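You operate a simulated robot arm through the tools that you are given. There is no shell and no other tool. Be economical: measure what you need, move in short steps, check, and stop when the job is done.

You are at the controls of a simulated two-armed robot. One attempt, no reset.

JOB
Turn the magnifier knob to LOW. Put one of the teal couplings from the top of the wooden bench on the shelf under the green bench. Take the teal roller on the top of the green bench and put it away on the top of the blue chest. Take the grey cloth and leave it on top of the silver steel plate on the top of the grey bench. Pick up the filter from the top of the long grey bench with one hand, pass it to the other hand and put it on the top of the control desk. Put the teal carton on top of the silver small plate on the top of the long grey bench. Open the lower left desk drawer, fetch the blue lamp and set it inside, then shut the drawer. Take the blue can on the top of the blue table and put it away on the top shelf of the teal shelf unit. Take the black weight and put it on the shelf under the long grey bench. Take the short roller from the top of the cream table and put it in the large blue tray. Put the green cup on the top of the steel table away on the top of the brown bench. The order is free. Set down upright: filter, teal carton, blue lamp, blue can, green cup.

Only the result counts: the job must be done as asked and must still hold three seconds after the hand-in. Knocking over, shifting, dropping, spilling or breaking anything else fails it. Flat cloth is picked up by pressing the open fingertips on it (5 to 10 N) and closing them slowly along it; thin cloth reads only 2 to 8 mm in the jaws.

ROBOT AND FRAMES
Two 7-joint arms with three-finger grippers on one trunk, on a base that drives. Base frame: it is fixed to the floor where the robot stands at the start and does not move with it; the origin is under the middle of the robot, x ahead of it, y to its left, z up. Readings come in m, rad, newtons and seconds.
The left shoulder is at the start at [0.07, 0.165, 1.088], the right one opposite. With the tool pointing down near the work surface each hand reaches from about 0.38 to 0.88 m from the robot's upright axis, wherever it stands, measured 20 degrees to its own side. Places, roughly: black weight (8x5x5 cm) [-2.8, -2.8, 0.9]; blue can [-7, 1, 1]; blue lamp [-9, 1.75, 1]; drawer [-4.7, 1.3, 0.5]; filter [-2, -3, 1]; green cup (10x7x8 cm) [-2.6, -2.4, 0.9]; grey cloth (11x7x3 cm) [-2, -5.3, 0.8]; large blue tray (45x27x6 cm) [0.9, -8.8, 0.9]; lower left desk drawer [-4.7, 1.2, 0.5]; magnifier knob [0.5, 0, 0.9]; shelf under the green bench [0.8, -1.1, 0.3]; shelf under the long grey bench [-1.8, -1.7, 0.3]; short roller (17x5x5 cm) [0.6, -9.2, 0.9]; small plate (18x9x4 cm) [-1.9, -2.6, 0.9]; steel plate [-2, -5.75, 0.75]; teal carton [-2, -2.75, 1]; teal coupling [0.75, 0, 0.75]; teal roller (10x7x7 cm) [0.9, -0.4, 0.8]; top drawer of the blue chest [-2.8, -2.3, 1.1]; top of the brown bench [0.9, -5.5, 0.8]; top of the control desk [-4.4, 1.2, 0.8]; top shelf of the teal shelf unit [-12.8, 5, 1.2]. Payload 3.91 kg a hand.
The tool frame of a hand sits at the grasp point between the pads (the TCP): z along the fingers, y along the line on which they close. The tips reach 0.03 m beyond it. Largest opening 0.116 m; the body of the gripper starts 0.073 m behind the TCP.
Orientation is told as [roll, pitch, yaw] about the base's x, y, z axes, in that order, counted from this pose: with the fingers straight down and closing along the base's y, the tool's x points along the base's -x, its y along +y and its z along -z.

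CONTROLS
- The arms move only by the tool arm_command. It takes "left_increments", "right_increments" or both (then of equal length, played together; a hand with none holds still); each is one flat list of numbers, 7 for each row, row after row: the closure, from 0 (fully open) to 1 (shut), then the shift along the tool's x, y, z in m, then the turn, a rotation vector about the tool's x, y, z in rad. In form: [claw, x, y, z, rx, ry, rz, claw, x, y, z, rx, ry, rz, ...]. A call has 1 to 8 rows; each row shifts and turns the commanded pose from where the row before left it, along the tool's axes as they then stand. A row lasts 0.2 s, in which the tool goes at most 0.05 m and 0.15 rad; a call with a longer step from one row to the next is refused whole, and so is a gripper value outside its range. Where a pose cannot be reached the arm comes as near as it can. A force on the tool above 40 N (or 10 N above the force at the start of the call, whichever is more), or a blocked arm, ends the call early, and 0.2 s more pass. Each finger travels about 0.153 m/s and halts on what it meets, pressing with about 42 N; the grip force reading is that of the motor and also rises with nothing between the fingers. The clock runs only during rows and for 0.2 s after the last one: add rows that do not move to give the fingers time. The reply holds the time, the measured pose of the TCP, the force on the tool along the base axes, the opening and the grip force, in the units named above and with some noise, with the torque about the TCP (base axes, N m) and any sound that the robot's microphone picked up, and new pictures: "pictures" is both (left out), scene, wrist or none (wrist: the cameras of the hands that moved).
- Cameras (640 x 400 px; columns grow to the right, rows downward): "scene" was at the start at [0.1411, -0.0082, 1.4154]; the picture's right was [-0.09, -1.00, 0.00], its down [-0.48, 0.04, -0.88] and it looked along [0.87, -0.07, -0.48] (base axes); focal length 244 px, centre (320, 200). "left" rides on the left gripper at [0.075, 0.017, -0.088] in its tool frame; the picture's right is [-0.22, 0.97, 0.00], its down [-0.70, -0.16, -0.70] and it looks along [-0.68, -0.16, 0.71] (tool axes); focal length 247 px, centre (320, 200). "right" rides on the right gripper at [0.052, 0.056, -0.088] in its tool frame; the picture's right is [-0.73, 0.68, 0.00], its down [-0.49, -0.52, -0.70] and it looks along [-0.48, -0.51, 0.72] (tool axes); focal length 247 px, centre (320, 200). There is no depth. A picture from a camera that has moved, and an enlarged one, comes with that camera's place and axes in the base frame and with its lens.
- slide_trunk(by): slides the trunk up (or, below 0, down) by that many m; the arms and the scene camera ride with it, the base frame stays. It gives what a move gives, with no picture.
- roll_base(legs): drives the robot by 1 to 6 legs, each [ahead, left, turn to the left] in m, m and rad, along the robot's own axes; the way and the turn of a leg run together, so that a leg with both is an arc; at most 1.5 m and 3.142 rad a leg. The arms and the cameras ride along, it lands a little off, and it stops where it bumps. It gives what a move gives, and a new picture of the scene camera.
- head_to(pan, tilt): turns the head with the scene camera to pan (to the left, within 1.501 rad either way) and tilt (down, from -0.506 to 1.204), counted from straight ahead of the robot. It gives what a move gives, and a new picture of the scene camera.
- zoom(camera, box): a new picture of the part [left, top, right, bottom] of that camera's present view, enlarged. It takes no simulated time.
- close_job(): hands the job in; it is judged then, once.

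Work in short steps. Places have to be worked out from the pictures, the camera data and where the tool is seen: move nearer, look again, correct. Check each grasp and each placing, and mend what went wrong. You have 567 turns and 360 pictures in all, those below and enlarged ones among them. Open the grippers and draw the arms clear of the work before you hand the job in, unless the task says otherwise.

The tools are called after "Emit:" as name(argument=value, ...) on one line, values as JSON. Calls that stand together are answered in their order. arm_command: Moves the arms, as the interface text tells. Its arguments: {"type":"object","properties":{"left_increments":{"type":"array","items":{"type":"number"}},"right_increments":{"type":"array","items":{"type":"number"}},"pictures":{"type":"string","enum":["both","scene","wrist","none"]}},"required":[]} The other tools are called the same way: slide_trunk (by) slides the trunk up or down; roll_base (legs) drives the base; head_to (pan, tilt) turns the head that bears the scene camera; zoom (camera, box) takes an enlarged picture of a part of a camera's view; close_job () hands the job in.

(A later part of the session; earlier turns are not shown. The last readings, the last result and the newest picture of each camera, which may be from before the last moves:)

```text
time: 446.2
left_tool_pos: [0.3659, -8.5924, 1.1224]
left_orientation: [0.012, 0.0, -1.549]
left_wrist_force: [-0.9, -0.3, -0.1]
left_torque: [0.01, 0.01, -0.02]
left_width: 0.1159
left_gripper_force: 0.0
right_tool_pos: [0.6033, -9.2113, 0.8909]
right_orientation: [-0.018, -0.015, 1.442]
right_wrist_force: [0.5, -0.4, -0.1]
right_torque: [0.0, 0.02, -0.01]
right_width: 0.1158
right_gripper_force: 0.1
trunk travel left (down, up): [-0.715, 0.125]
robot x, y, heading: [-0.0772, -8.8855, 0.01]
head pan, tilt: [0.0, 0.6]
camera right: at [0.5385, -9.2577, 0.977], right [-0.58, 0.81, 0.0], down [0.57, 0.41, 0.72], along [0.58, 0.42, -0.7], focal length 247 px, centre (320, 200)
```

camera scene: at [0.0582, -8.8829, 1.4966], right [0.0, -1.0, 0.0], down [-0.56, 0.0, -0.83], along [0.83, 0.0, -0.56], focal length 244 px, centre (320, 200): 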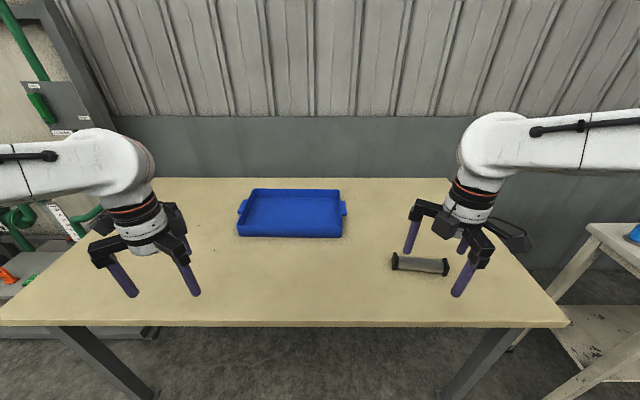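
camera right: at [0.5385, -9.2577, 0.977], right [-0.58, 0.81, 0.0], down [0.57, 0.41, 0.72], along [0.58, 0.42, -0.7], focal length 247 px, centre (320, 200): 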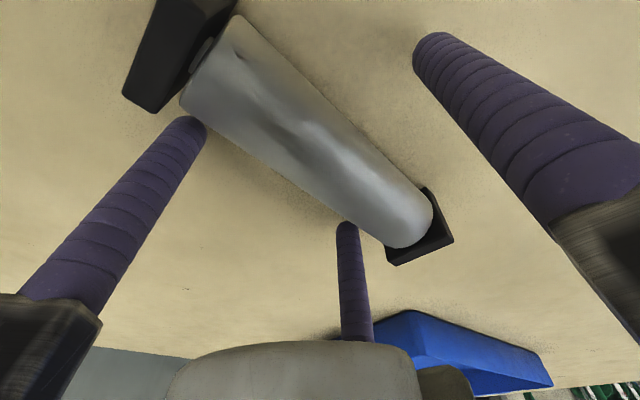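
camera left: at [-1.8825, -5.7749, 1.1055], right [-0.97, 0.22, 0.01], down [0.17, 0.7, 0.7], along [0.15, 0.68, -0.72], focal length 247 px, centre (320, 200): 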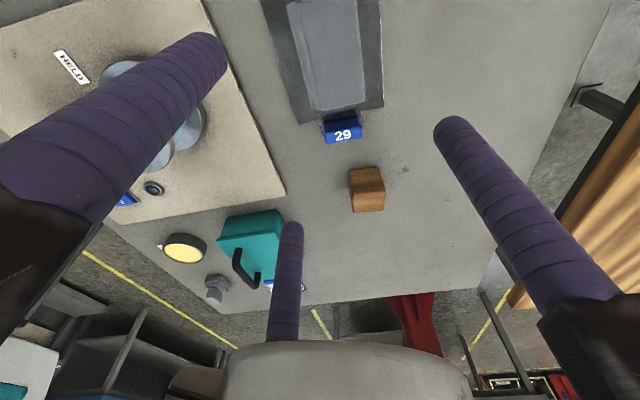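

Emit:
arm_command(right_increments=[0, 0, 0, 0.003, 0, 0, 0, 0.4, 0, 0, 0, 0, 0, 0, 0.8, 0, 0, 0, 0, 0, 0, 1, 0, 0, 0, 0, 0, 0, 1, 0, 0, 0, 0, 0, 0, 1, 0, 0, -0.01, 0, 0, 0, 1, 0, 0, -0.03, 0, 0, 0, 1, 0, 0, -0.045, 0, 0, 0], pictures="wrist")

```text
time: 448.0
left_tool_pos: [0.3655, -8.5928, 1.1223]
left_orientation: [0.012, -0.002, -1.548]
left_wrist_force: [-0.4, 0.9, 0.1]
left_torque: [-0.01, -0.03, 0.02]
left_width: 0.1158
left_gripper_force: 0.0
right_tool_pos: [0.5983, -9.2139, 0.9743]
right_orientation: [-0.02, -0.015, 1.442]
right_wrist_force: [-0.1, 0.3, -3.7]
right_torque: [-0.03, -0.02, -0.03]
right_width: 0.0603
right_gripper_force: 41.6
trunk travel left (down, up): [-0.715, 0.125]
robot x, y, heading: [-0.0789, -8.8822, 0.003]
head pan, tilt: [0.0, 0.6]
camera right: at [0.5333, -9.2597, 1.0601], right [-0.58, 0.81, 0.0], down [0.57, 0.4, 0.72], along [0.59, 0.42, -0.7], focal length 247 px, centre (320, 200)
```

right: 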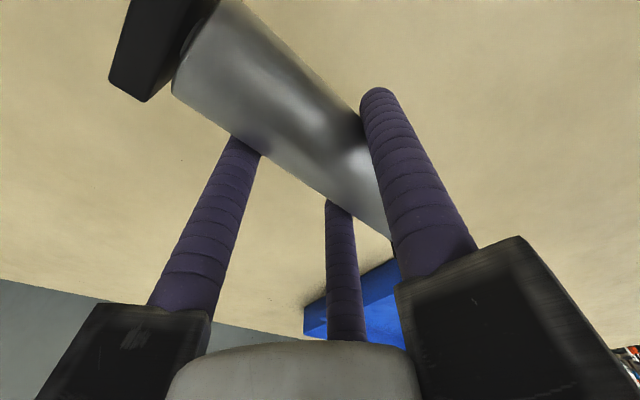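

Held (3.7 N). I raise it and move the base so the tray is in reach of the right hand.

Emit:
arm_command(right_increments=[1, 0, 0, -0.045, 0, 0, 0, 1, 0, 0, -0.045, 0, 0, 0, 1, 0, 0, -0.045, 0, 0, 0], pictures="none")

Emit:
roll_base(legs=[[0, 0.3, 0], [0.15, 0, 0]])

Emit:
head_to(pan=-0.2, tilt=0.7)

```text
time: 448.8
left_tool_pos: [0.3658, -8.5927, 1.122]
left_orientation: [0.012, -0.002, -1.548]
left_wrist_force: [-0.2, -0.2, 0.1]
left_torque: [0.0, 0.0, -0.04]
left_width: 0.1162
left_gripper_force: 0.1
right_tool_pos: [0.5994, -9.2167, 1.1058]
right_orientation: [-0.018, -0.017, 1.441]
right_wrist_force: [-0.1, -0.8, -2.8]
right_torque: [-0.02, -0.04, -0.01]
right_width: 0.0599
right_gripper_force: 42.1
trunk travel left (down, up): [-0.715, 0.125]
robot x, y, heading: [-0.077, -8.8816, 0.002]
head pan, tilt: [0.0, 0.6]
```

```text
time: 451.9
left_tool_pos: [0.5124, -8.2873, 1.1233]
left_orientation: [0.014, 0.0, -1.542]
left_wrist_force: [0.0, -0.7, -0.3]
left_torque: [0.03, -0.01, -0.02]
left_width: 0.1161
left_gripper_force: 0.1
right_tool_pos: [0.7485, -8.9083, 1.1074]
right_orientation: [-0.02, -0.017, 1.448]
right_wrist_force: [0.0, 0.4, -3.5]
right_torque: [0.02, -0.05, 0.01]
right_width: 0.0601
right_gripper_force: 42.5
trunk travel left (down, up): [-0.715, 0.125]
robot x, y, heading: [0.0683, -8.5819, 0.008]
head pan, tilt: [0.0, 0.6]
camera scene: at [0.2065, -8.5779, 1.4967], right [0.01, -1.0, 0.0], down [-0.56, -0.01, -0.83], along [0.83, 0.01, -0.56], focal length 244 px, centre (320, 200)
```

scene: 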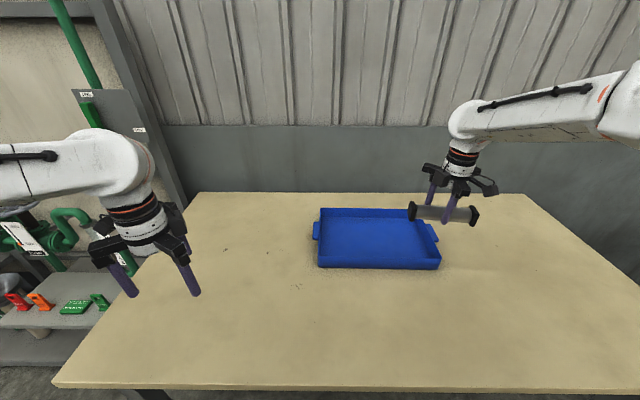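

```text
time: 452.6
left_tool_pos: [0.5149, -8.2866, 1.122]
left_orientation: [0.011, 0.0, -1.543]
left_wrist_force: [0.1, 0.0, -0.5]
left_torque: [-0.04, 0.02, -0.01]
left_width: 0.116
left_gripper_force: 0.1
right_tool_pos: [0.7515, -8.9074, 1.1043]
right_orientation: [-0.019, -0.014, 1.448]
right_wrist_force: [0.2, 0.3, -3.4]
right_torque: [-0.01, -0.01, 0.01]
right_width: 0.0602
right_gripper_force: 42.5
trunk travel left (down, up): [-0.715, 0.125]
robot x, y, heading: [0.0663, -8.5747, 0.007]
head pan, tilt: [-0.201, 0.7]
camera scene: at [0.2047, -8.5945, 1.4876], right [-0.19, -0.98, 0.0], down [-0.63, 0.12, -0.76], along [0.75, -0.14, -0.64], focal length 244 px, centre (320, 200)
```

scene: 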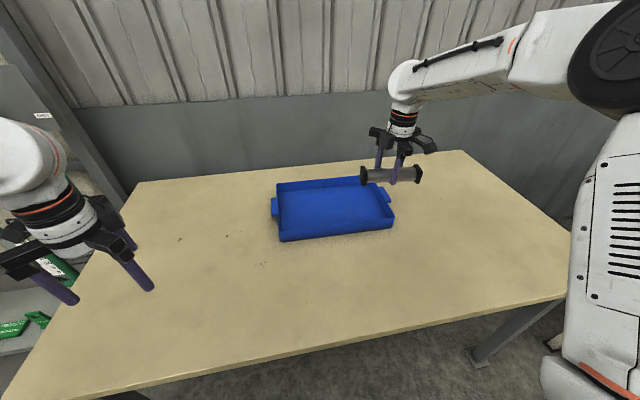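

I carry the roller over the tray's centre, about (0.87, -8.785), and lower it in.

Emit:
arm_command(right_increments=[1, -0.034, -0.0262, 0, 0, 0, 0, 1, -0.034, -0.0262, 0, 0, 0, 0, 1, -0.034, -0.0262, 0, 0, 0, 0, 1, -0.034, -0.0262, 0, 0, 0, 0, 1, 0, 0, 0.04, 0, 0, 0, 1, 0, 0, 0.04, 0, 0, 0, 1, 0, 0, 0.04, 0, 0, 0], pictures="both")

```text
time: 454.2
left_tool_pos: [0.5145, -8.2871, 1.1216]
left_orientation: [0.009, -0.001, -1.543]
left_wrist_force: [0.1, 0.1, -0.3]
left_torque: [-0.01, 0.02, -0.01]
left_width: 0.1158
left_gripper_force: 0.1
right_tool_pos: [0.8762, -8.7803, 0.9893]
right_orientation: [-0.018, -0.014, 1.449]
right_wrist_force: [0.9, 0.4, -3.8]
right_torque: [0.02, 0.0, 0.0]
right_width: 0.0601
right_gripper_force: 41.7
trunk travel left (down, up): [-0.715, 0.125]
robot x, y, heading: [0.069, -8.5758, 0.01]
head pan, tilt: [-0.201, 0.7]
camera scene: at [0.2058, -8.5942, 1.4875], right [-0.19, -0.98, 0.0], down [-0.63, 0.12, -0.76], along [0.75, -0.15, -0.65], focal length 244 px, centre (320, 200)
camera right: at [0.8124, -8.8259, 1.0767], right [-0.58, 0.81, 0.0], down [0.57, 0.41, 0.72], along [0.58, 0.42, -0.7], focal length 247 px, centre (320, 200)
```

scene: 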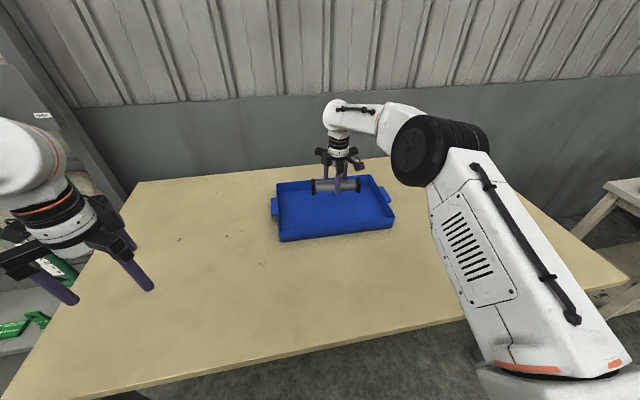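
right: 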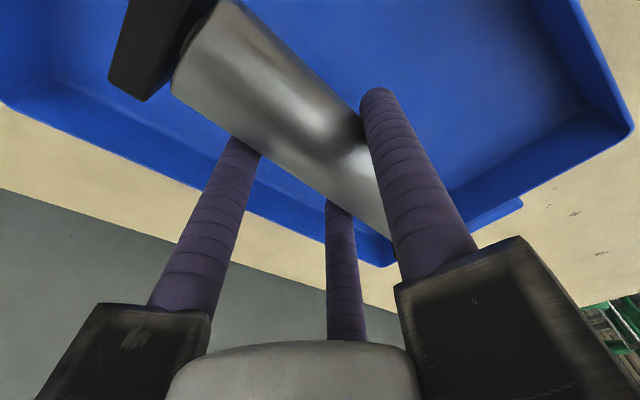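

Emit:
arm_command(right_increments=[1, 0, 0.01, 0.03, 0, 0, 0, 1, 0, 0, 0.03, 0, 0, 0, 1, 0, 0, 0.015, 0, 0, 0, 1, 0, 0, 0.006, 0, 0, 0, 1, 0, 0, 0.006, 0, 0, 0, 1, 0, 0, 0.006, 0, 0, 0, 1, 0, 0, 0.006, 0, 0, 0], pictures="none")

```text
time: 455.8
left_tool_pos: [0.5118, -8.2854, 1.1228]
left_orientation: [0.014, 0.0, -1.543]
left_wrist_force: [0.6, -0.1, -0.4]
left_torque: [-0.04, -0.01, 0.02]
left_width: 0.1162
left_gripper_force: 0.1
right_tool_pos: [0.8654, -8.782, 0.8931]
right_orientation: [-0.022, -0.019, 1.446]
right_wrist_force: [1.6, 0.6, 5.6]
right_torque: [-0.03, 0.21, 0.02]
right_width: 0.0603
right_gripper_force: 41.8
trunk travel left (down, up): [-0.715, 0.125]
robot x, y, heading: [0.0679, -8.5746, 0.008]
head pan, tilt: [-0.201, 0.7]
```

Touching the tray floor. I release and rise.

Emit:
arm_command(right_increments=[0.6, 0, 0, 0, 0, 0, 0, 0.3, 0, 0, 0, 0, 0, 0, 0.15, 0, 0, 0, 0, 0, 0, 0.15, 0, 0, -0.03, 0, 0, 0, 0.15, 0, 0, -0.045, 0, 0, 0, 0, 0, 0, -0.045, 0, 0, 0, 0, 0, 0, -0.045, 0, 0, 0, 0, 0, 0, -0.045, 0, 0, 0], pictures="both")

```text
time: 457.6
left_tool_pos: [0.5118, -8.285, 1.1221]
left_orientation: [0.013, -0.002, -1.544]
left_wrist_force: [0.3, 0.3, -0.2]
left_torque: [-0.07, -0.01, 0.01]
left_width: 0.116
left_gripper_force: 0.1
right_tool_pos: [0.8616, -8.7867, 1.099]
right_orientation: [-0.02, -0.015, 1.447]
right_wrist_force: [-0.7, -0.8, 0.0]
right_torque: [-0.01, -0.08, 0.03]
right_width: 0.1157
right_gripper_force: 0.1
trunk travel left (down, up): [-0.715, 0.125]
robot x, y, heading: [0.0713, -8.5796, 0.009]
head pan, tilt: [-0.201, 0.7]
camera scene: at [0.2021, -8.5939, 1.4878], right [-0.19, -0.98, 0.0], down [-0.63, 0.12, -0.77], along [0.75, -0.15, -0.64], focal length 244 px, centre (320, 200)
camera right: at [0.7975, -8.8323, 1.1853], right [-0.59, 0.81, 0.0], down [0.56, 0.41, 0.72], along [0.58, 0.42, -0.7], focal length 247 px, centre (320, 200)
```

scene: 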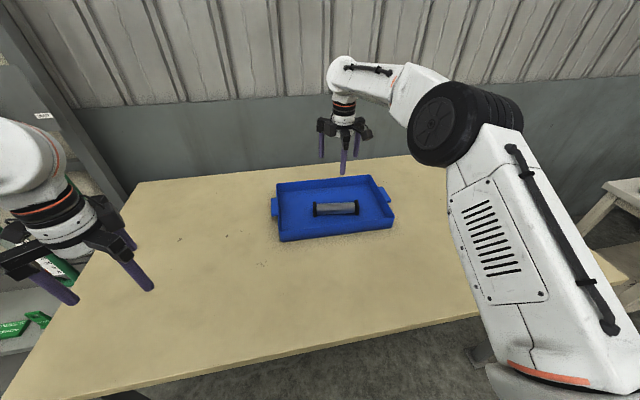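
right: 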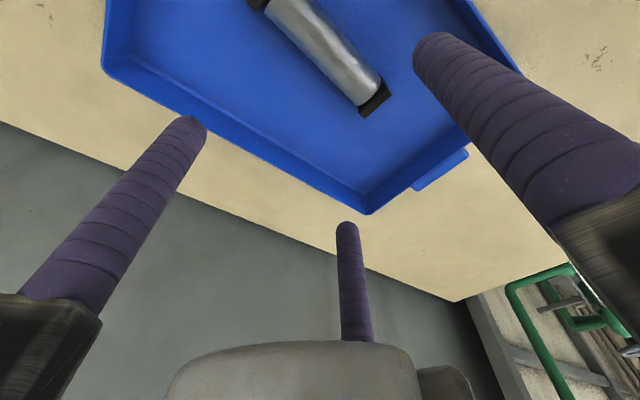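

The short roller lies in the tray. I retract the right hand and drive north to fetch the filter.

Emit:
arm_command(right_increments=[0, 0, 0.045, 0, 0, 0, 0, 0, 0, 0.045, 0, 0, 0, 0, 0, 0, 0.045, 0, 0, 0, 0, 0, 0, 0.045, 0, 0, 0, 0, 0, 0, 0.045, 0, 0, 0, 0, 0, 0, 0.045, 0, 0, 0, 0, 0, 0, 0.045, 0, 0, 0, 0, 0, 0.02, 0.03, 0, 0, 0, 0], pictures="none")

Emit:
roll_base(legs=[[-0.4, 0, 0], [0, 0, 1.562], [1.5, 0, 0], [1.5, 0, 0], [1.5, 0, 0]])

```text
time: 459.4
left_tool_pos: [0.5131, -8.2903, 1.1228]
left_orientation: [0.012, 0.004, -1.542]
left_wrist_force: [-0.2, -0.2, 0.7]
left_torque: [0.07, -0.01, 0.0]
left_width: 0.1157
left_gripper_force: 0.1
right_tool_pos: [0.5177, -8.7659, 1.0942]
right_orientation: [-0.018, -0.02, 1.447]
right_wrist_force: [-0.1, -0.4, -0.6]
right_torque: [0.07, -0.02, -0.01]
right_width: 0.1161
right_gripper_force: 0.1
trunk travel left (down, up): [-0.715, 0.125]
robot x, y, heading: [0.0712, -8.5787, 0.011]
head pan, tilt: [-0.201, 0.7]
```

```text
time: 486.9
left_tool_pos: [-0.5212, -3.6165, 1.1229]
left_orientation: [0.012, -0.002, -0.014]
left_wrist_force: [-0.5, -0.1, 0.7]
left_torque: [-0.02, 0.03, -0.01]
left_width: 0.116
left_gripper_force: 0.0
right_tool_pos: [-0.0438, -3.6327, 1.0951]
right_orientation: [-0.018, -0.017, 2.973]
right_wrist_force: [0.0, 0.8, 0.2]
right_torque: [-0.01, 0.0, 0.0]
right_width: 0.116
right_gripper_force: 0.2
trunk travel left (down, up): [-0.715, 0.125]
robot x, y, heading: [-0.2469, -4.0736, 1.532]
head pan, tilt: [-0.201, 0.7]
camera scene: at [-0.2262, -3.9405, 1.4878], right [0.97, -0.23, 0.0], down [-0.15, -0.63, -0.76], along [0.18, 0.74, -0.64], focal length 244 px, centre (320, 200)
```

scene: 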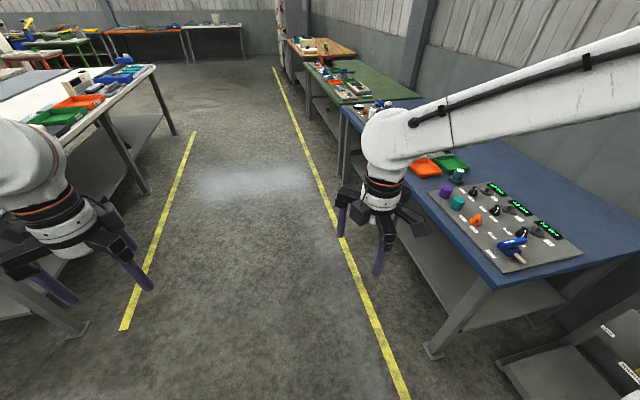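

Emit:
roll_base(legs=[[0, 0, 1.438], [0, -0.52, 0], [0.9, 0, 0]])

Emit:
head_to(pan=-0.15, tilt=0.5)

```text
time: 497.9
left_tool_pos: [-1.555, -3.6456, 1.1221]
left_orientation: [0.013, -0.002, 1.435]
left_wrist_force: [-0.4, -0.6, -0.2]
left_torque: [-0.02, -0.01, -0.03]
left_width: 0.1161
left_gripper_force: 0.0
right_tool_pos: [-1.4817, -3.1759, 1.0949]
right_orientation: [-0.019, -0.016, -1.861]
right_wrist_force: [0.4, 0.7, -0.4]
right_torque: [0.01, 0.0, 0.0]
right_width: 0.1158
right_gripper_force: 0.1
trunk travel left (down, up): [-0.715, 0.125]
robot x, y, heading: [-1.0704, -3.4302, 2.99]
head pan, tilt: [-0.201, 0.7]
camera scene: at [-1.1976, -3.3934, 1.4878], right [0.35, 0.94, 0.0], down [0.6, -0.22, -0.76], along [-0.72, 0.27, -0.64], focal length 244 px, centre (320, 200)
```

scene: 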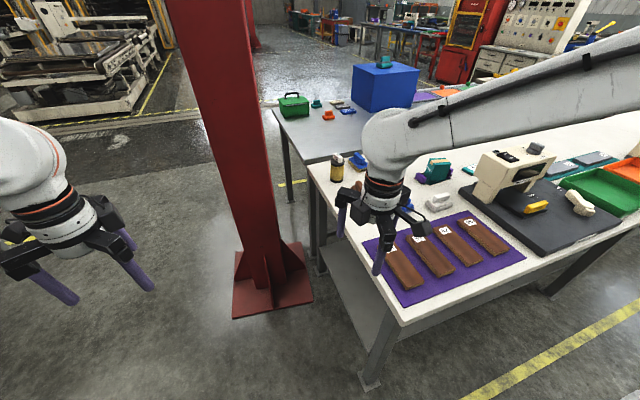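

```text
time: 498.6
left_tool_pos: [-1.5542, -3.6451, 1.123]
left_orientation: [0.011, -0.001, 1.435]
left_wrist_force: [-0.3, -0.3, 0.4]
left_torque: [-0.02, 0.0, -0.01]
left_width: 0.1158
left_gripper_force: 0.0
right_tool_pos: [-1.4809, -3.1758, 1.0948]
right_orientation: [-0.019, -0.015, -1.861]
right_wrist_force: [-0.1, -0.1, 0.4]
right_torque: [0.02, -0.01, 0.01]
right_width: 0.1161
right_gripper_force: 0.1
trunk travel left (down, up): [-0.715, 0.125]
robot x, y, heading: [-1.0656, -3.4281, 2.986]
head pan, tilt: [-0.15, 0.499]
camera scene: at [-1.2052, -3.3956, 1.5054], right [0.3, 0.95, 0.0], down [0.46, -0.14, -0.88], along [-0.84, 0.26, -0.48], focal length 244 px, centre (320, 200)
```

scene: 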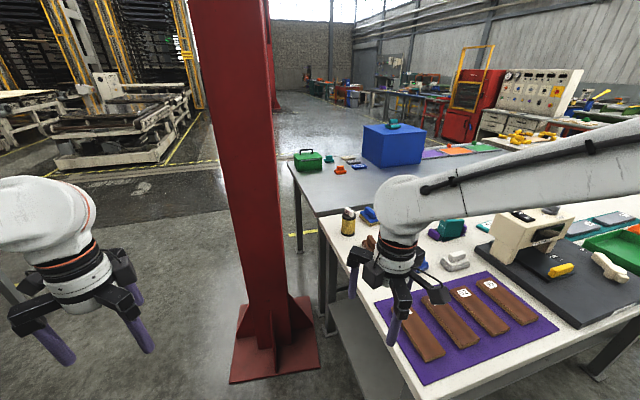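

I advance to within reach of the filter, keeping clear of the bench leg and column plate.

Emit:
roll_base(legs=[[0.235, 0.0, 0]])

Emit:
zoom(camera="scene", box=[300, 170, 460, 290])

Emit:
zoom(camera="right", box=[0, 0, 640, 400])

```text
time: 500.4
left_tool_pos: [-1.7947, -3.604, 1.1214]
left_orientation: [0.014, -0.002, 1.425]
left_wrist_force: [-0.5, -1.1, 1.3]
left_torque: [0.02, 0.0, -0.01]
left_width: 0.1159
left_gripper_force: 0.0
right_tool_pos: [-1.717, -3.1335, 1.0945]
right_orientation: [-0.02, -0.016, -1.868]
right_wrist_force: [0.0, -0.1, 0.0]
right_torque: [0.01, -0.01, -0.02]
right_width: 0.1159
right_gripper_force: 0.1
trunk travel left (down, up): [-0.715, 0.125]
robot x, y, heading: [-1.3057, -3.3884, 2.979]
head pan, tilt: [-0.15, 0.499]
camera scene: at [-1.4422, -3.3565, 1.5056], right [0.31, 0.95, 0.0], down [0.46, -0.15, -0.88], along [-0.84, 0.27, -0.48], focal length 244 px, centre (320, 200)
```

scene: 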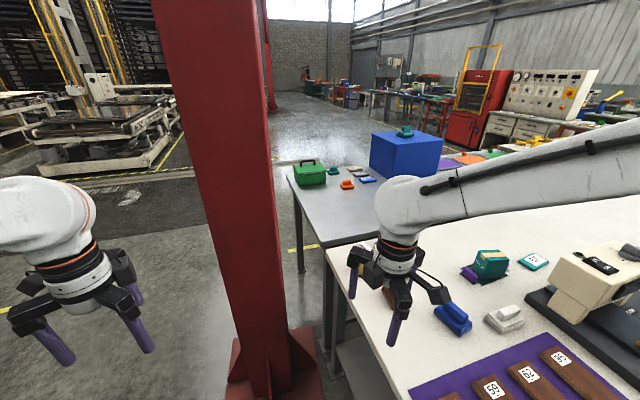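

```text
3.33 times, centred on (380, 230) of scene
camera zoom: at [-1.4422, -3.3565, 1.5056], right [0.31, 0.95, 0.0], down [0.46, -0.15, -0.88], along [-0.84, 0.27, -0.48], focal length 812 px, centre (120, 100)
```

zoom: 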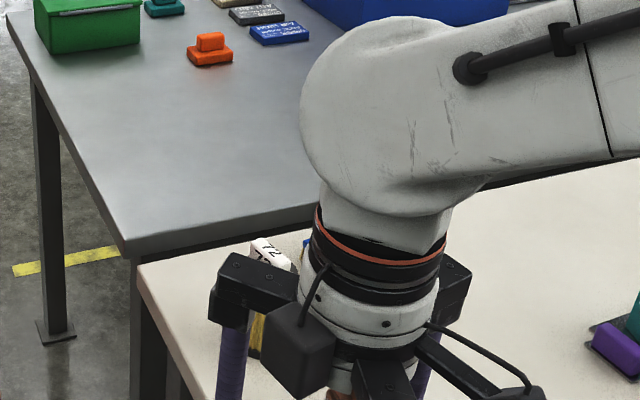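

```text
1.00 times, centred on (320, 200) of right (not enlarged: the box is as wide or as high as the picture)
camera zoom: at [-1.6463, -3.0993, 1.1808], right [0.44, -0.9, 0.0], down [-0.63, -0.31, 0.72], along [-0.65, -0.31, -0.7], focal length 247 px, centre (320, 200)
```

zoom: 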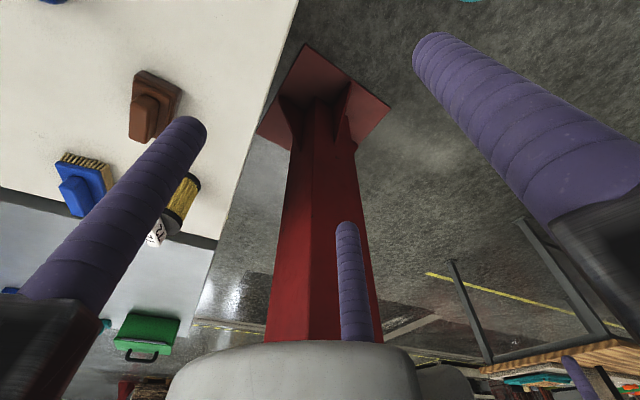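

The filter is at about (-2.0, -3.01), body top about 0.96, with a white tag block "72" on top. My plan is to pick it by the tag with the right hand (tool down), then have the left hand grip the body from the side. I bring the right hand over it.

Emit:
arm_command(right_increments=[0, 0, 0, -0.03, 0, 0, 0, 0, 0.005, -0.0438, 0, 0, 0, 0, 0, 0.005, -0.0438, 0, 0, 0, 0, 0, 0.005, -0.0438, 0, 0, 0, 0, 0, 0.005, -0.0438, 0, 0, 0, 0, 0, 0.005, -0.0438, 0, 0, 0, 0, 0, 0.005, -0.0438, 0, 0, 0, 0, 0, 0.005, -0.0438, 0, 0, 0, 0], pictures="both")

```text
time: 502.2
left_tool_pos: [-1.7968, -3.6026, 1.12]
left_orientation: [0.01, -0.002, 1.425]
left_wrist_force: [-1.0, 0.1, 0.1]
left_torque: [-0.01, -0.04, -0.02]
left_width: 0.116
left_gripper_force: 0.0
right_tool_pos: [-2.0, -3.0096, 1.1287]
right_orientation: [-0.018, -0.016, -1.866]
right_wrist_force: [-1.5, -0.3, 0.0]
right_torque: [-0.04, -0.03, -0.03]
right_width: 0.1161
right_gripper_force: 0.0
trunk travel left (down, up): [-0.715, 0.125]
robot x, y, heading: [-1.3083, -3.3906, 2.985]
head pan, tilt: [-0.15, 0.499]
camera scene: at [-1.4458, -3.3558, 1.5052], right [0.31, 0.95, 0.0], down [0.46, -0.15, -0.88], along [-0.83, 0.27, -0.48], focal length 244 px, centre (320, 200)
camera right: at [-1.9295, -2.9758, 1.2158], right [0.44, -0.9, 0.0], down [-0.63, -0.3, 0.72], along [-0.64, -0.31, -0.7], focal length 247 px, centre (320, 200)
```

scene: 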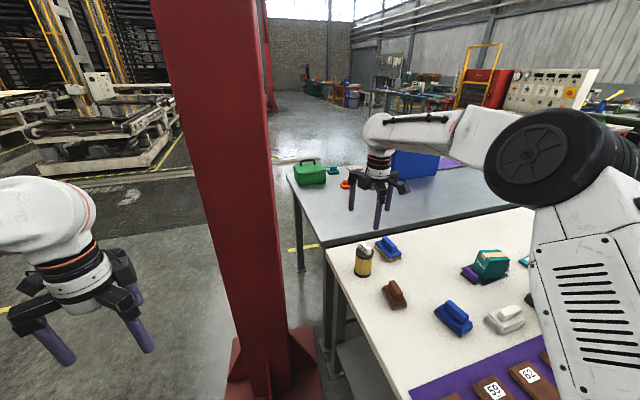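
right: 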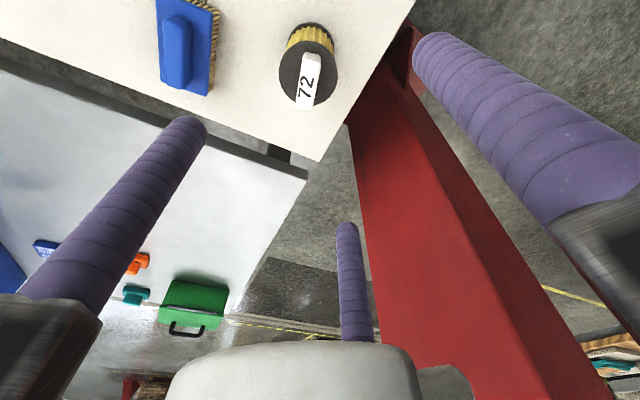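

Emit:
zoom(camera="right", box=[260, 10, 360, 120])

Emit:
zoom(camera="scene", box=[330, 220, 410, 290])

```text
3.64 times, centred on (310, 65) of right
camera zoom: at [-1.9295, -2.9758, 1.2158], right [0.44, -0.9, 0.0], down [-0.63, -0.3, 0.72], along [-0.64, -0.31, -0.7], focal length 898 px, centre (356, 691)
```

zoom: 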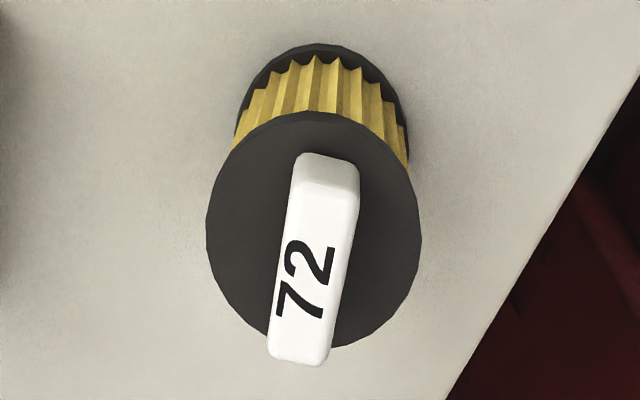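

```text
5.71 times, centred on (370, 255) of scene
camera zoom: at [-1.4458, -3.3558, 1.5052], right [0.31, 0.95, 0.0], down [0.46, -0.15, -0.88], along [-0.83, 0.27, -0.48], focal length 1392 px, centre (34, -114)
```

zoom: 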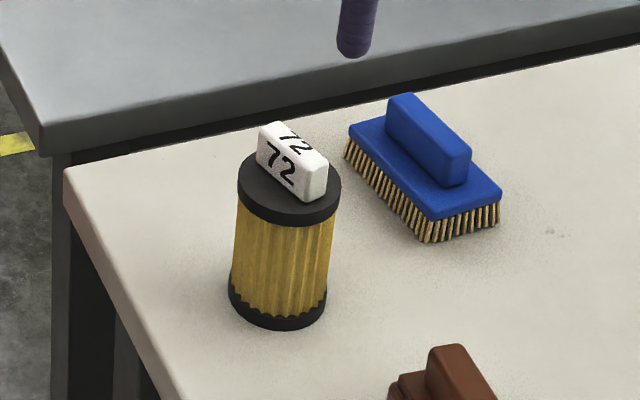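

The tag's long axis is about 14° off x, at about (-2.007, -3.005). I rotate the right hand to align with it and lower a little to refine.

Emit:
arm_command(right_increments=[0, 0, 0, 0.01, 0, 0, 0.147, 0, 0, 0, 0.01, 0, 0, 0.147, 0, 0, 0, 0.01, 0, 0, 0.147, 0, 0, 0, 0.01, 0, 0, 0.147, 0, 0, 0, 0.01, 0, 0, 0.147, 0, 0, 0, 0, 0, 0, 0.147, 0, 0, 0, 0, 0, 0, 0.147], pictures="wrist")

Emit:
zoom(camera="right", box=[240, 20, 400, 140])

```text
time: 503.8
left_tool_pos: [-1.7946, -3.6041, 1.1218]
left_orientation: [0.012, -0.001, 1.426]
left_wrist_force: [-0.9, -0.3, 0.0]
left_torque: [0.01, 0.05, -0.01]
left_width: 0.1162
left_gripper_force: 0.1
right_tool_pos: [-2.0006, -3.0108, 1.0801]
right_orientation: [0.004, -0.024, -2.899]
right_wrist_force: [-0.1, 0.0, -0.6]
right_torque: [-0.01, 0.0, -0.03]
right_width: 0.116
right_gripper_force: 0.0
trunk travel left (down, up): [-0.715, 0.125]
robot x, y, heading: [-1.3077, -3.3928, 2.978]
head pan, tilt: [-0.15, 0.499]
camera right: at [-1.9356, -3.0525, 1.1669], right [-0.55, -0.84, 0.02], down [-0.58, 0.4, 0.71], along [-0.6, 0.38, -0.7], focal length 247 px, centre (320, 200)
```

right: 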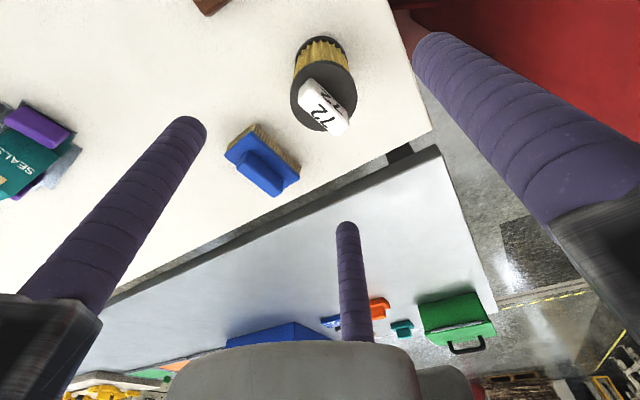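

```text
3.33 times, centred on (320, 80) of right
camera zoom: at [-1.9356, -3.0525, 1.1669], right [-0.55, -0.84, 0.02], down [-0.58, 0.4, 0.71], along [-0.6, 0.38, -0.7], focal length 823 px, centre (320, 600)
```

zoom: 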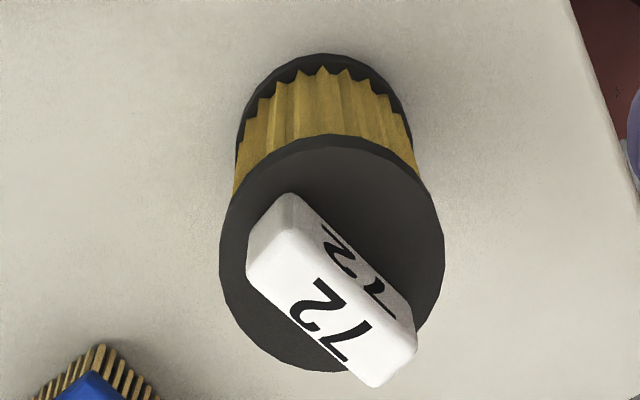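

Tag centre is about (-2.0125, -3.0095). I centre over it and descend so the tips end just above the cap.

Emit:
arm_command(right_increments=[0, -0.011, -0.007, 0.02, 0, 0, 0, 0, 0, 0, 0.03, 0, 0, 0, 0, 0, 0, 0.015, 0, 0, 0], pictures="wrist")

Emit:
zoom(camera="scene", box=[320, 190, 420, 290])

```text
time: 504.6
left_tool_pos: [-1.7951, -3.6035, 1.1233]
left_orientation: [0.013, -0.003, 1.425]
left_wrist_force: [-0.3, -1.2, -0.7]
left_torque: [0.0, -0.01, -0.01]
left_width: 0.1163
left_gripper_force: 0.0
right_tool_pos: [-2.0135, -3.007, 1.0163]
right_orientation: [0.002, -0.024, -2.897]
right_wrist_force: [-0.6, -0.5, 0.6]
right_torque: [-0.02, 0.0, 0.03]
right_width: 0.1159
right_gripper_force: 0.1
trunk travel left (down, up): [-0.715, 0.125]
robot x, y, heading: [-1.3115, -3.3912, 2.977]
head pan, tilt: [-0.15, 0.499]
camera right: at [-1.9477, -3.0477, 1.1031], right [-0.55, -0.84, 0.02], down [-0.58, 0.4, 0.71], along [-0.6, 0.37, -0.7], focal length 247 px, centre (320, 200)
```

right: 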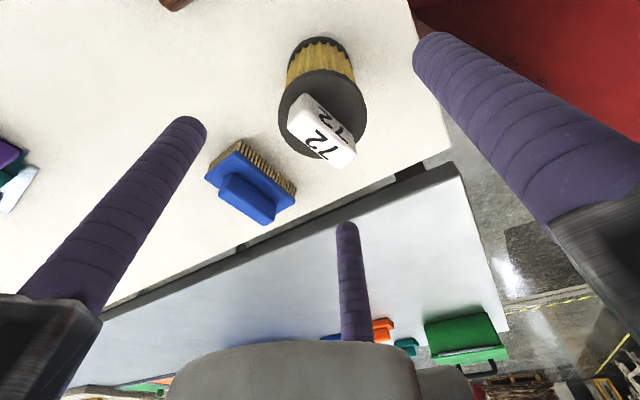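

```text
4.00 times, centred on (370, 240) of scene
camera zoom: at [-1.4428, -3.3564, 1.5056], right [0.31, 0.95, 0.0], down [0.46, -0.15, -0.88], along [-0.84, 0.27, -0.48], focal length 974 px, centre (120, 40)
```

zoom: 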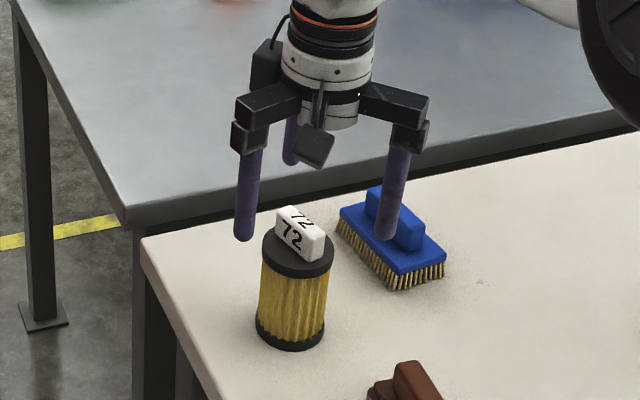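

Emit:
arm_command(right_increments=[0, 0, 0, 0.02, 0, 0, 0], pictures="wrist")

Emit:
zoom(camera="scene", box=[320, 190, 420, 290])

```text
time: 505.0
left_tool_pos: [-1.7951, -3.6034, 1.1218]
left_orientation: [0.012, -0.002, 1.426]
left_wrist_force: [-0.2, 0.3, 0.1]
left_torque: [-0.01, -0.03, 0.01]
left_width: 0.116
left_gripper_force: 0.0
right_tool_pos: [-2.0158, -3.0079, 0.9958]
right_orientation: [0.005, -0.025, -2.897]
right_wrist_force: [0.4, 0.0, 0.2]
right_torque: [0.01, -0.04, -0.04]
right_width: 0.1159
right_gripper_force: 0.0
trunk travel left (down, up): [-0.715, 0.125]
robot x, y, heading: [-1.3089, -3.3905, 2.977]
head pan, tilt: [-0.15, 0.499]
camera right: at [-1.9502, -3.0487, 1.0822], right [-0.55, -0.84, 0.02], down [-0.58, 0.4, 0.71], along [-0.6, 0.37, -0.7], focal length 247 px, centre (320, 200)
```

right: 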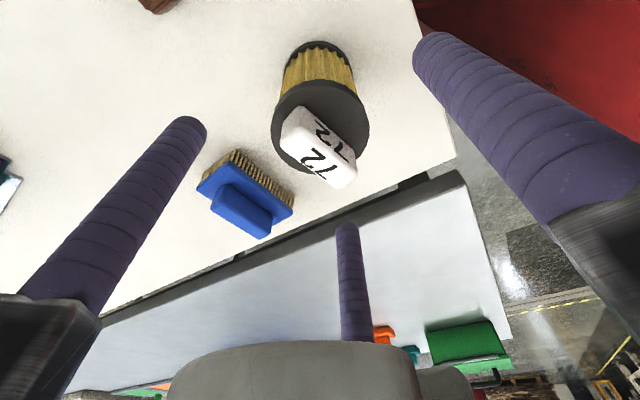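

```text
4.00 times, centred on (370, 240) of scene
camera zoom: at [-1.4441, -3.3559, 1.5054], right [0.31, 0.95, 0.0], down [0.46, -0.15, -0.88], along [-0.83, 0.27, -0.48], focal length 974 px, centre (120, 40)
```

zoom: 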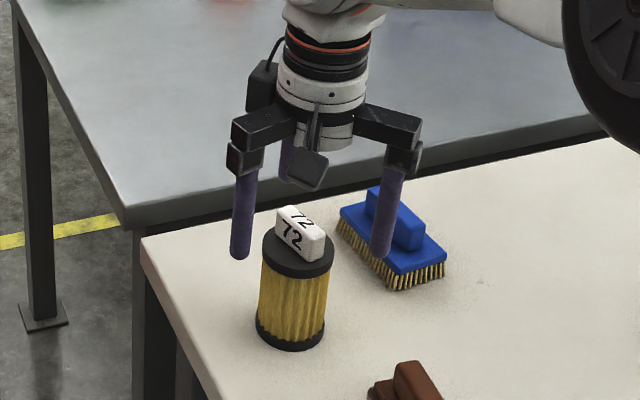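

The tag top is at about z = 0.963 and the hand is centred on it. I descend 19 mm more so the tips stop just above the cap, then grip the tag.

Emit:
arm_command(right_increments=[0, 0.002, 0, 0.012, 0, 0, 0, 0, 0, 0, 0.006, 0, 0, 0, 0.4, 0, 0, 0, 0, 0, 0, 0.8, 0, 0, 0, 0, 0, 0, 1, 0, 0, 0, 0, 0, 0, 1, 0, 0, 0, 0, 0, 0], pictures="wrist")

Emit:
zoom(camera="scene", box=[320, 190, 420, 290])

```text
time: 506.4
left_tool_pos: [-1.7955, -3.604, 1.1223]
left_orientation: [0.012, -0.002, 1.426]
left_wrist_force: [0.5, 0.2, 0.3]
left_torque: [0.02, 0.01, 0.02]
left_width: 0.1158
left_gripper_force: 0.1
right_tool_pos: [-2.0129, -3.0079, 0.977]
right_orientation: [0.004, -0.024, -2.897]
right_wrist_force: [0.0, -0.9, 1.5]
right_torque: [-0.06, 0.04, 0.05]
right_width: 0.0284
right_gripper_force: 41.9
trunk travel left (down, up): [-0.715, 0.125]
robot x, y, heading: [-1.3053, -3.3911, 2.981]
head pan, tilt: [-0.15, 0.499]
camera right: at [-1.9472, -3.0487, 1.0645], right [-0.54, -0.84, 0.02], down [-0.58, 0.4, 0.71], along [-0.6, 0.37, -0.7], focal length 247 px, centre (320, 200)
```

right: 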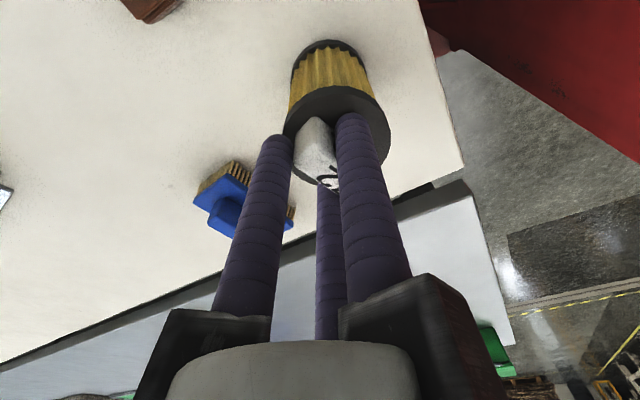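

```text
4.00 times, centred on (370, 240) of scene
camera zoom: at [-1.4428, -3.3566, 1.5055], right [0.31, 0.95, 0.0], down [0.46, -0.15, -0.88], along [-0.84, 0.27, -0.48], focal length 974 px, centre (120, 40)
```

zoom: 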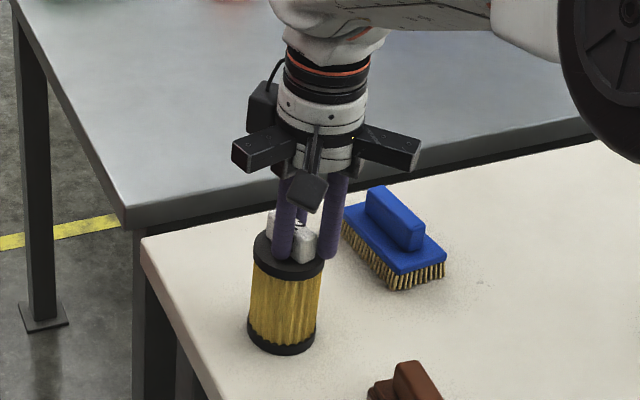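

The tag is gripped. Slow test lift.

Emit:
arm_command(right_increments=[1, 0, 0, -0.004, 0, 0, 0, 1, 0, 0, -0.006, 0, 0, 0, 1, 0, 0, -0.01, 0, 0, 0, 1, 0, 0, -0.02, 0, 0, 0, 1, 0, 0, -0.03, 0, 0, 0, 1, 0, 0, -0.03, 0, 0, 0], pictures="wrist")

Emit:
zoom(camera="scene", box=[320, 150, 420, 290])

```text
time: 507.8
left_tool_pos: [-1.7947, -3.6046, 1.1224]
left_orientation: [0.013, -0.001, 1.425]
left_wrist_force: [0.3, -0.4, 0.2]
left_torque: [0.0, 0.0, 0.0]
left_width: 0.1161
left_gripper_force: 0.0
right_tool_pos: [-2.0106, -3.0068, 1.0779]
right_orientation: [0.003, -0.024, -2.898]
right_wrist_force: [-0.3, 0.6, -3.0]
right_torque: [0.04, 0.05, -0.03]
right_width: 0.0279
right_gripper_force: 42.3
trunk travel left (down, up): [-0.715, 0.125]
robot x, y, heading: [-1.3045, -3.3901, 2.979]
head pan, tilt: [-0.15, 0.499]
camera right: at [-1.945, -3.0476, 1.1655], right [-0.54, -0.84, 0.02], down [-0.58, 0.4, 0.71], along [-0.6, 0.37, -0.7], focal length 247 px, centre (320, 200)
```

right: 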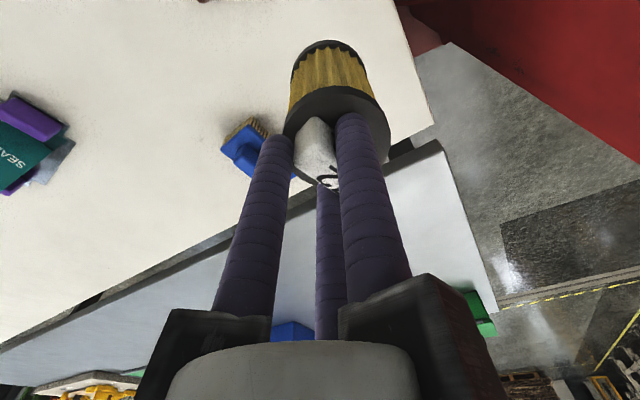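

```text
2.86 times, centred on (370, 220) of scene
camera zoom: at [-1.4426, -3.3565, 1.5055], right [0.31, 0.95, 0.0], down [0.46, -0.15, -0.88], along [-0.84, 0.27, -0.48], focal length 696 px, centre (177, 143)
```

zoom: 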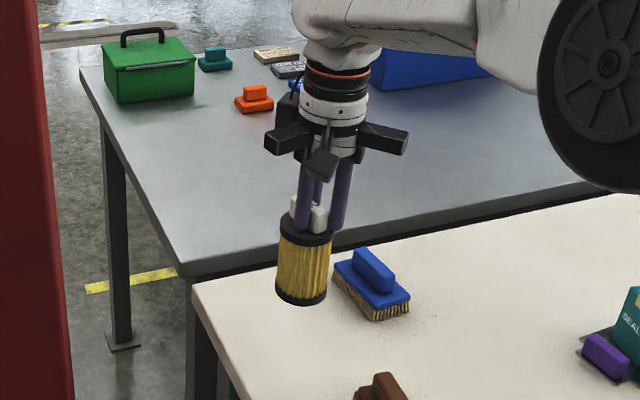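

The filter is held upright. I raise it and back away into the open before the handover.

Emit:
arm_command(right_increments=[1, 0, 0, -0.035, 0, 0, 0, 1, 0, 0, -0.035, 0, 0, 0], pictures="none")

Emit:
roll_base(legs=[[-0.8, 0, 0]])

Emit:
head_to(pan=0.0, tilt=0.6)

```text
time: 508.4
left_tool_pos: [-1.7943, -3.6035, 1.1217]
left_orientation: [0.013, -0.002, 1.424]
left_wrist_force: [0.5, 0.0, 0.3]
left_torque: [0.03, 0.03, 0.01]
left_width: 0.1159
left_gripper_force: 0.0
right_tool_pos: [-2.0074, -3.0096, 1.1473]
right_orientation: [0.004, -0.024, -2.894]
right_wrist_force: [0.6, 0.7, -2.3]
right_torque: [0.06, 0.01, 0.02]
right_width: 0.0281
right_gripper_force: 42.0
trunk travel left (down, up): [-0.715, 0.125]
robot x, y, heading: [-1.3088, -3.3931, 2.979]
head pan, tilt: [-0.15, 0.499]
```

```text
time: 512.7
left_tool_pos: [-0.994, -3.7366, 1.1224]
left_orientation: [0.012, -0.003, 1.444]
left_wrist_force: [0.9, 0.2, -0.9]
left_torque: [0.0, -0.02, 0.01]
left_width: 0.1163
left_gripper_force: 0.1
right_tool_pos: [-1.2179, -3.1443, 1.1472]
right_orientation: [0.003, -0.026, -2.878]
right_wrist_force: [0.5, 0.1, -2.4]
right_torque: [0.01, 0.01, 0.03]
right_width: 0.0282
right_gripper_force: 42.0
trunk travel left (down, up): [-0.715, 0.125]
robot x, y, heading: [-0.5135, -3.5139, 3.001]
head pan, tilt: [-0.15, 0.499]
camera scene: at [-0.6475, -3.482, 1.5054], right [0.29, 0.96, 0.0], down [0.46, -0.14, -0.88], along [-0.84, 0.25, -0.48], focal length 244 px, centre (320, 200)
```

scene: 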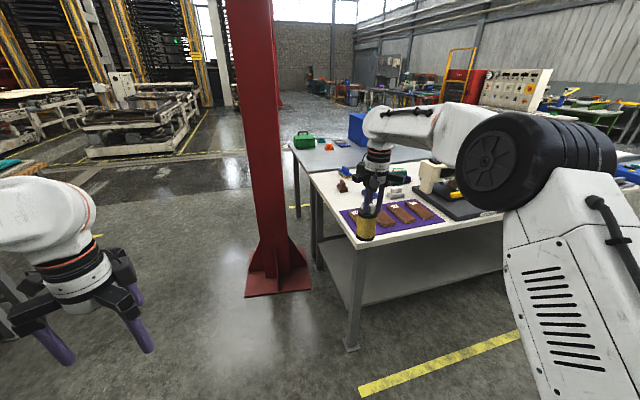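

```text
time: 513.4
left_tool_pos: [-0.9929, -3.7371, 1.1225]
left_orientation: [0.012, -0.002, 1.445]
left_wrist_force: [0.6, -0.2, -0.1]
left_torque: [-0.01, 0.01, 0.0]
left_width: 0.1159
left_gripper_force: 0.1
right_tool_pos: [-1.2166, -3.1457, 1.1453]
right_orientation: [0.004, -0.023, -2.878]
right_wrist_force: [-0.6, -0.1, -2.1]
right_torque: [0.01, 0.02, -0.01]
right_width: 0.0281
right_gripper_force: 41.6
trunk travel left (down, up): [-0.715, 0.125]
robot x, y, heading: [-0.5115, -3.5131, 3.0]
head pan, tilt: [0.0, 0.6]
camera scene: at [-0.6471, -3.4957, 1.4965], right [0.14, 0.99, 0.0], down [0.56, -0.08, -0.83], along [-0.82, 0.12, -0.56], focal length 244 px, centre (320, 200)
```

scene: 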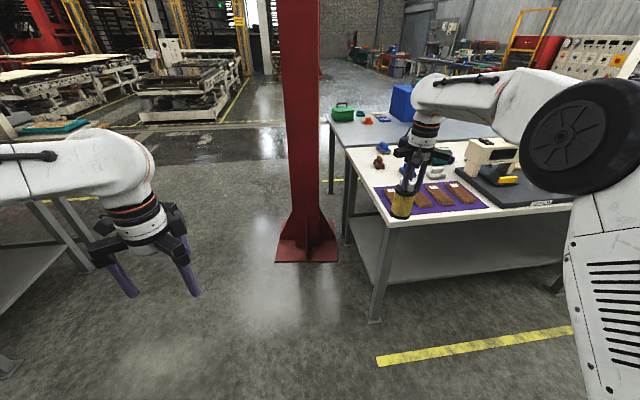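

In the open now. I bring the filter in front of the robot, and start pitching the left tool to horizontal (pointing right).

Emit:
arm_command(right_increments=[1, 0.0147, 0.042, 0, 0, 0, 0, 1, 0.0147, 0.042, 0, 0, 0, 0, 1, 0.0147, 0.042, 0, 0, 0, 0, 1, 0.0147, 0.042, 0, 0, 0, 0, 1, 0.0147, 0.042, 0, 0, 0, 0], left_increments=[0, 0, 0, 0, 0, -0.15, 0, 0, 0, 0, 0, 0, -0.15, 0, 0, 0, 0, 0, 0, -0.15, 0, 0, 0, 0, 0, 0, -0.15, 0, 0, 0, 0, 0, 0, -0.15, 0], pictures="none")

Emit:
arm_command(left_increments=[0, 0, 0, 0, 0, -0.15, 0, 0, 0, 0, 0, 0, -0.15, 0, 0, 0, 0, 0, 0, -0.15, 0, 0, 0, 0, 0, 0, -0.15, 0, 0, 0, 0, 0, 0, -0.15, 0], pictures="both")

```text
time: 514.6
left_tool_pos: [-0.993, -3.7377, 1.1232]
left_orientation: [0.018, -0.755, 1.434]
left_wrist_force: [-0.1, -0.4, 0.0]
left_torque: [-0.02, 0.02, 0.0]
left_width: 0.1159
left_gripper_force: 0.1
right_tool_pos: [-1.0903, -3.3318, 1.1459]
right_orientation: [0.003, -0.025, -2.879]
right_wrist_force: [0.1, 0.3, -2.1]
right_torque: [0.07, -0.02, 0.0]
right_width: 0.028
right_gripper_force: 41.5
trunk travel left (down, up): [-0.715, 0.125]
robot x, y, heading: [-0.5098, -3.5146, 2.994]
head pan, tilt: [0.0, 0.6]
```

```text
time: 515.8
left_tool_pos: [-0.9944, -3.7373, 1.1213]
left_orientation: [0.184, -1.504, 1.262]
left_wrist_force: [-0.2, 0.0, -0.2]
left_torque: [0.03, -0.02, 0.02]
left_width: 0.1157
left_gripper_force: 0.1
right_tool_pos: [-1.0911, -3.3282, 1.1441]
right_orientation: [0.004, -0.024, -2.877]
right_wrist_force: [0.2, -0.4, -2.5]
right_torque: [0.03, 0.0, 0.01]
right_width: 0.0279
right_gripper_force: 41.9
trunk travel left (down, up): [-0.715, 0.125]
robot x, y, heading: [-0.5119, -3.5152, 3.002]
head pan, tilt: [0.0, 0.6]
camera scene: at [-0.6477, -3.4961, 1.4964], right [0.14, 0.99, 0.0], down [0.56, -0.08, -0.82], along [-0.82, 0.12, -0.57], focal length 244 px, centre (320, 200)
camera left: at [-1.0234, -3.8277, 1.054], right [-0.96, 0.14, 0.24], down [0.09, -0.67, 0.74], along [0.26, 0.73, 0.63], focal length 247 px, centre (320, 200)
```

scene: 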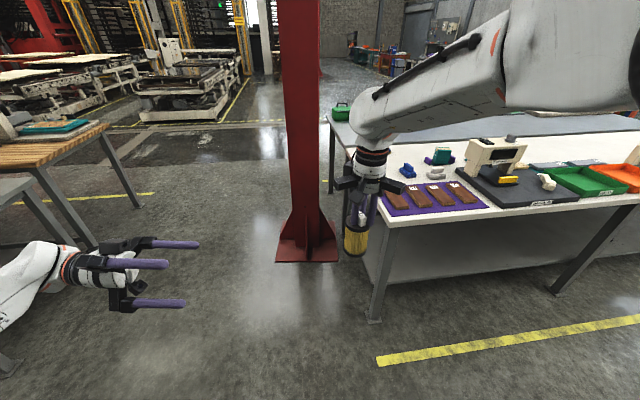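
left: 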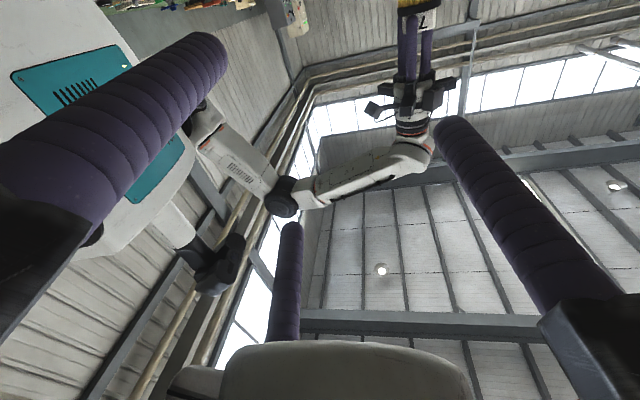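

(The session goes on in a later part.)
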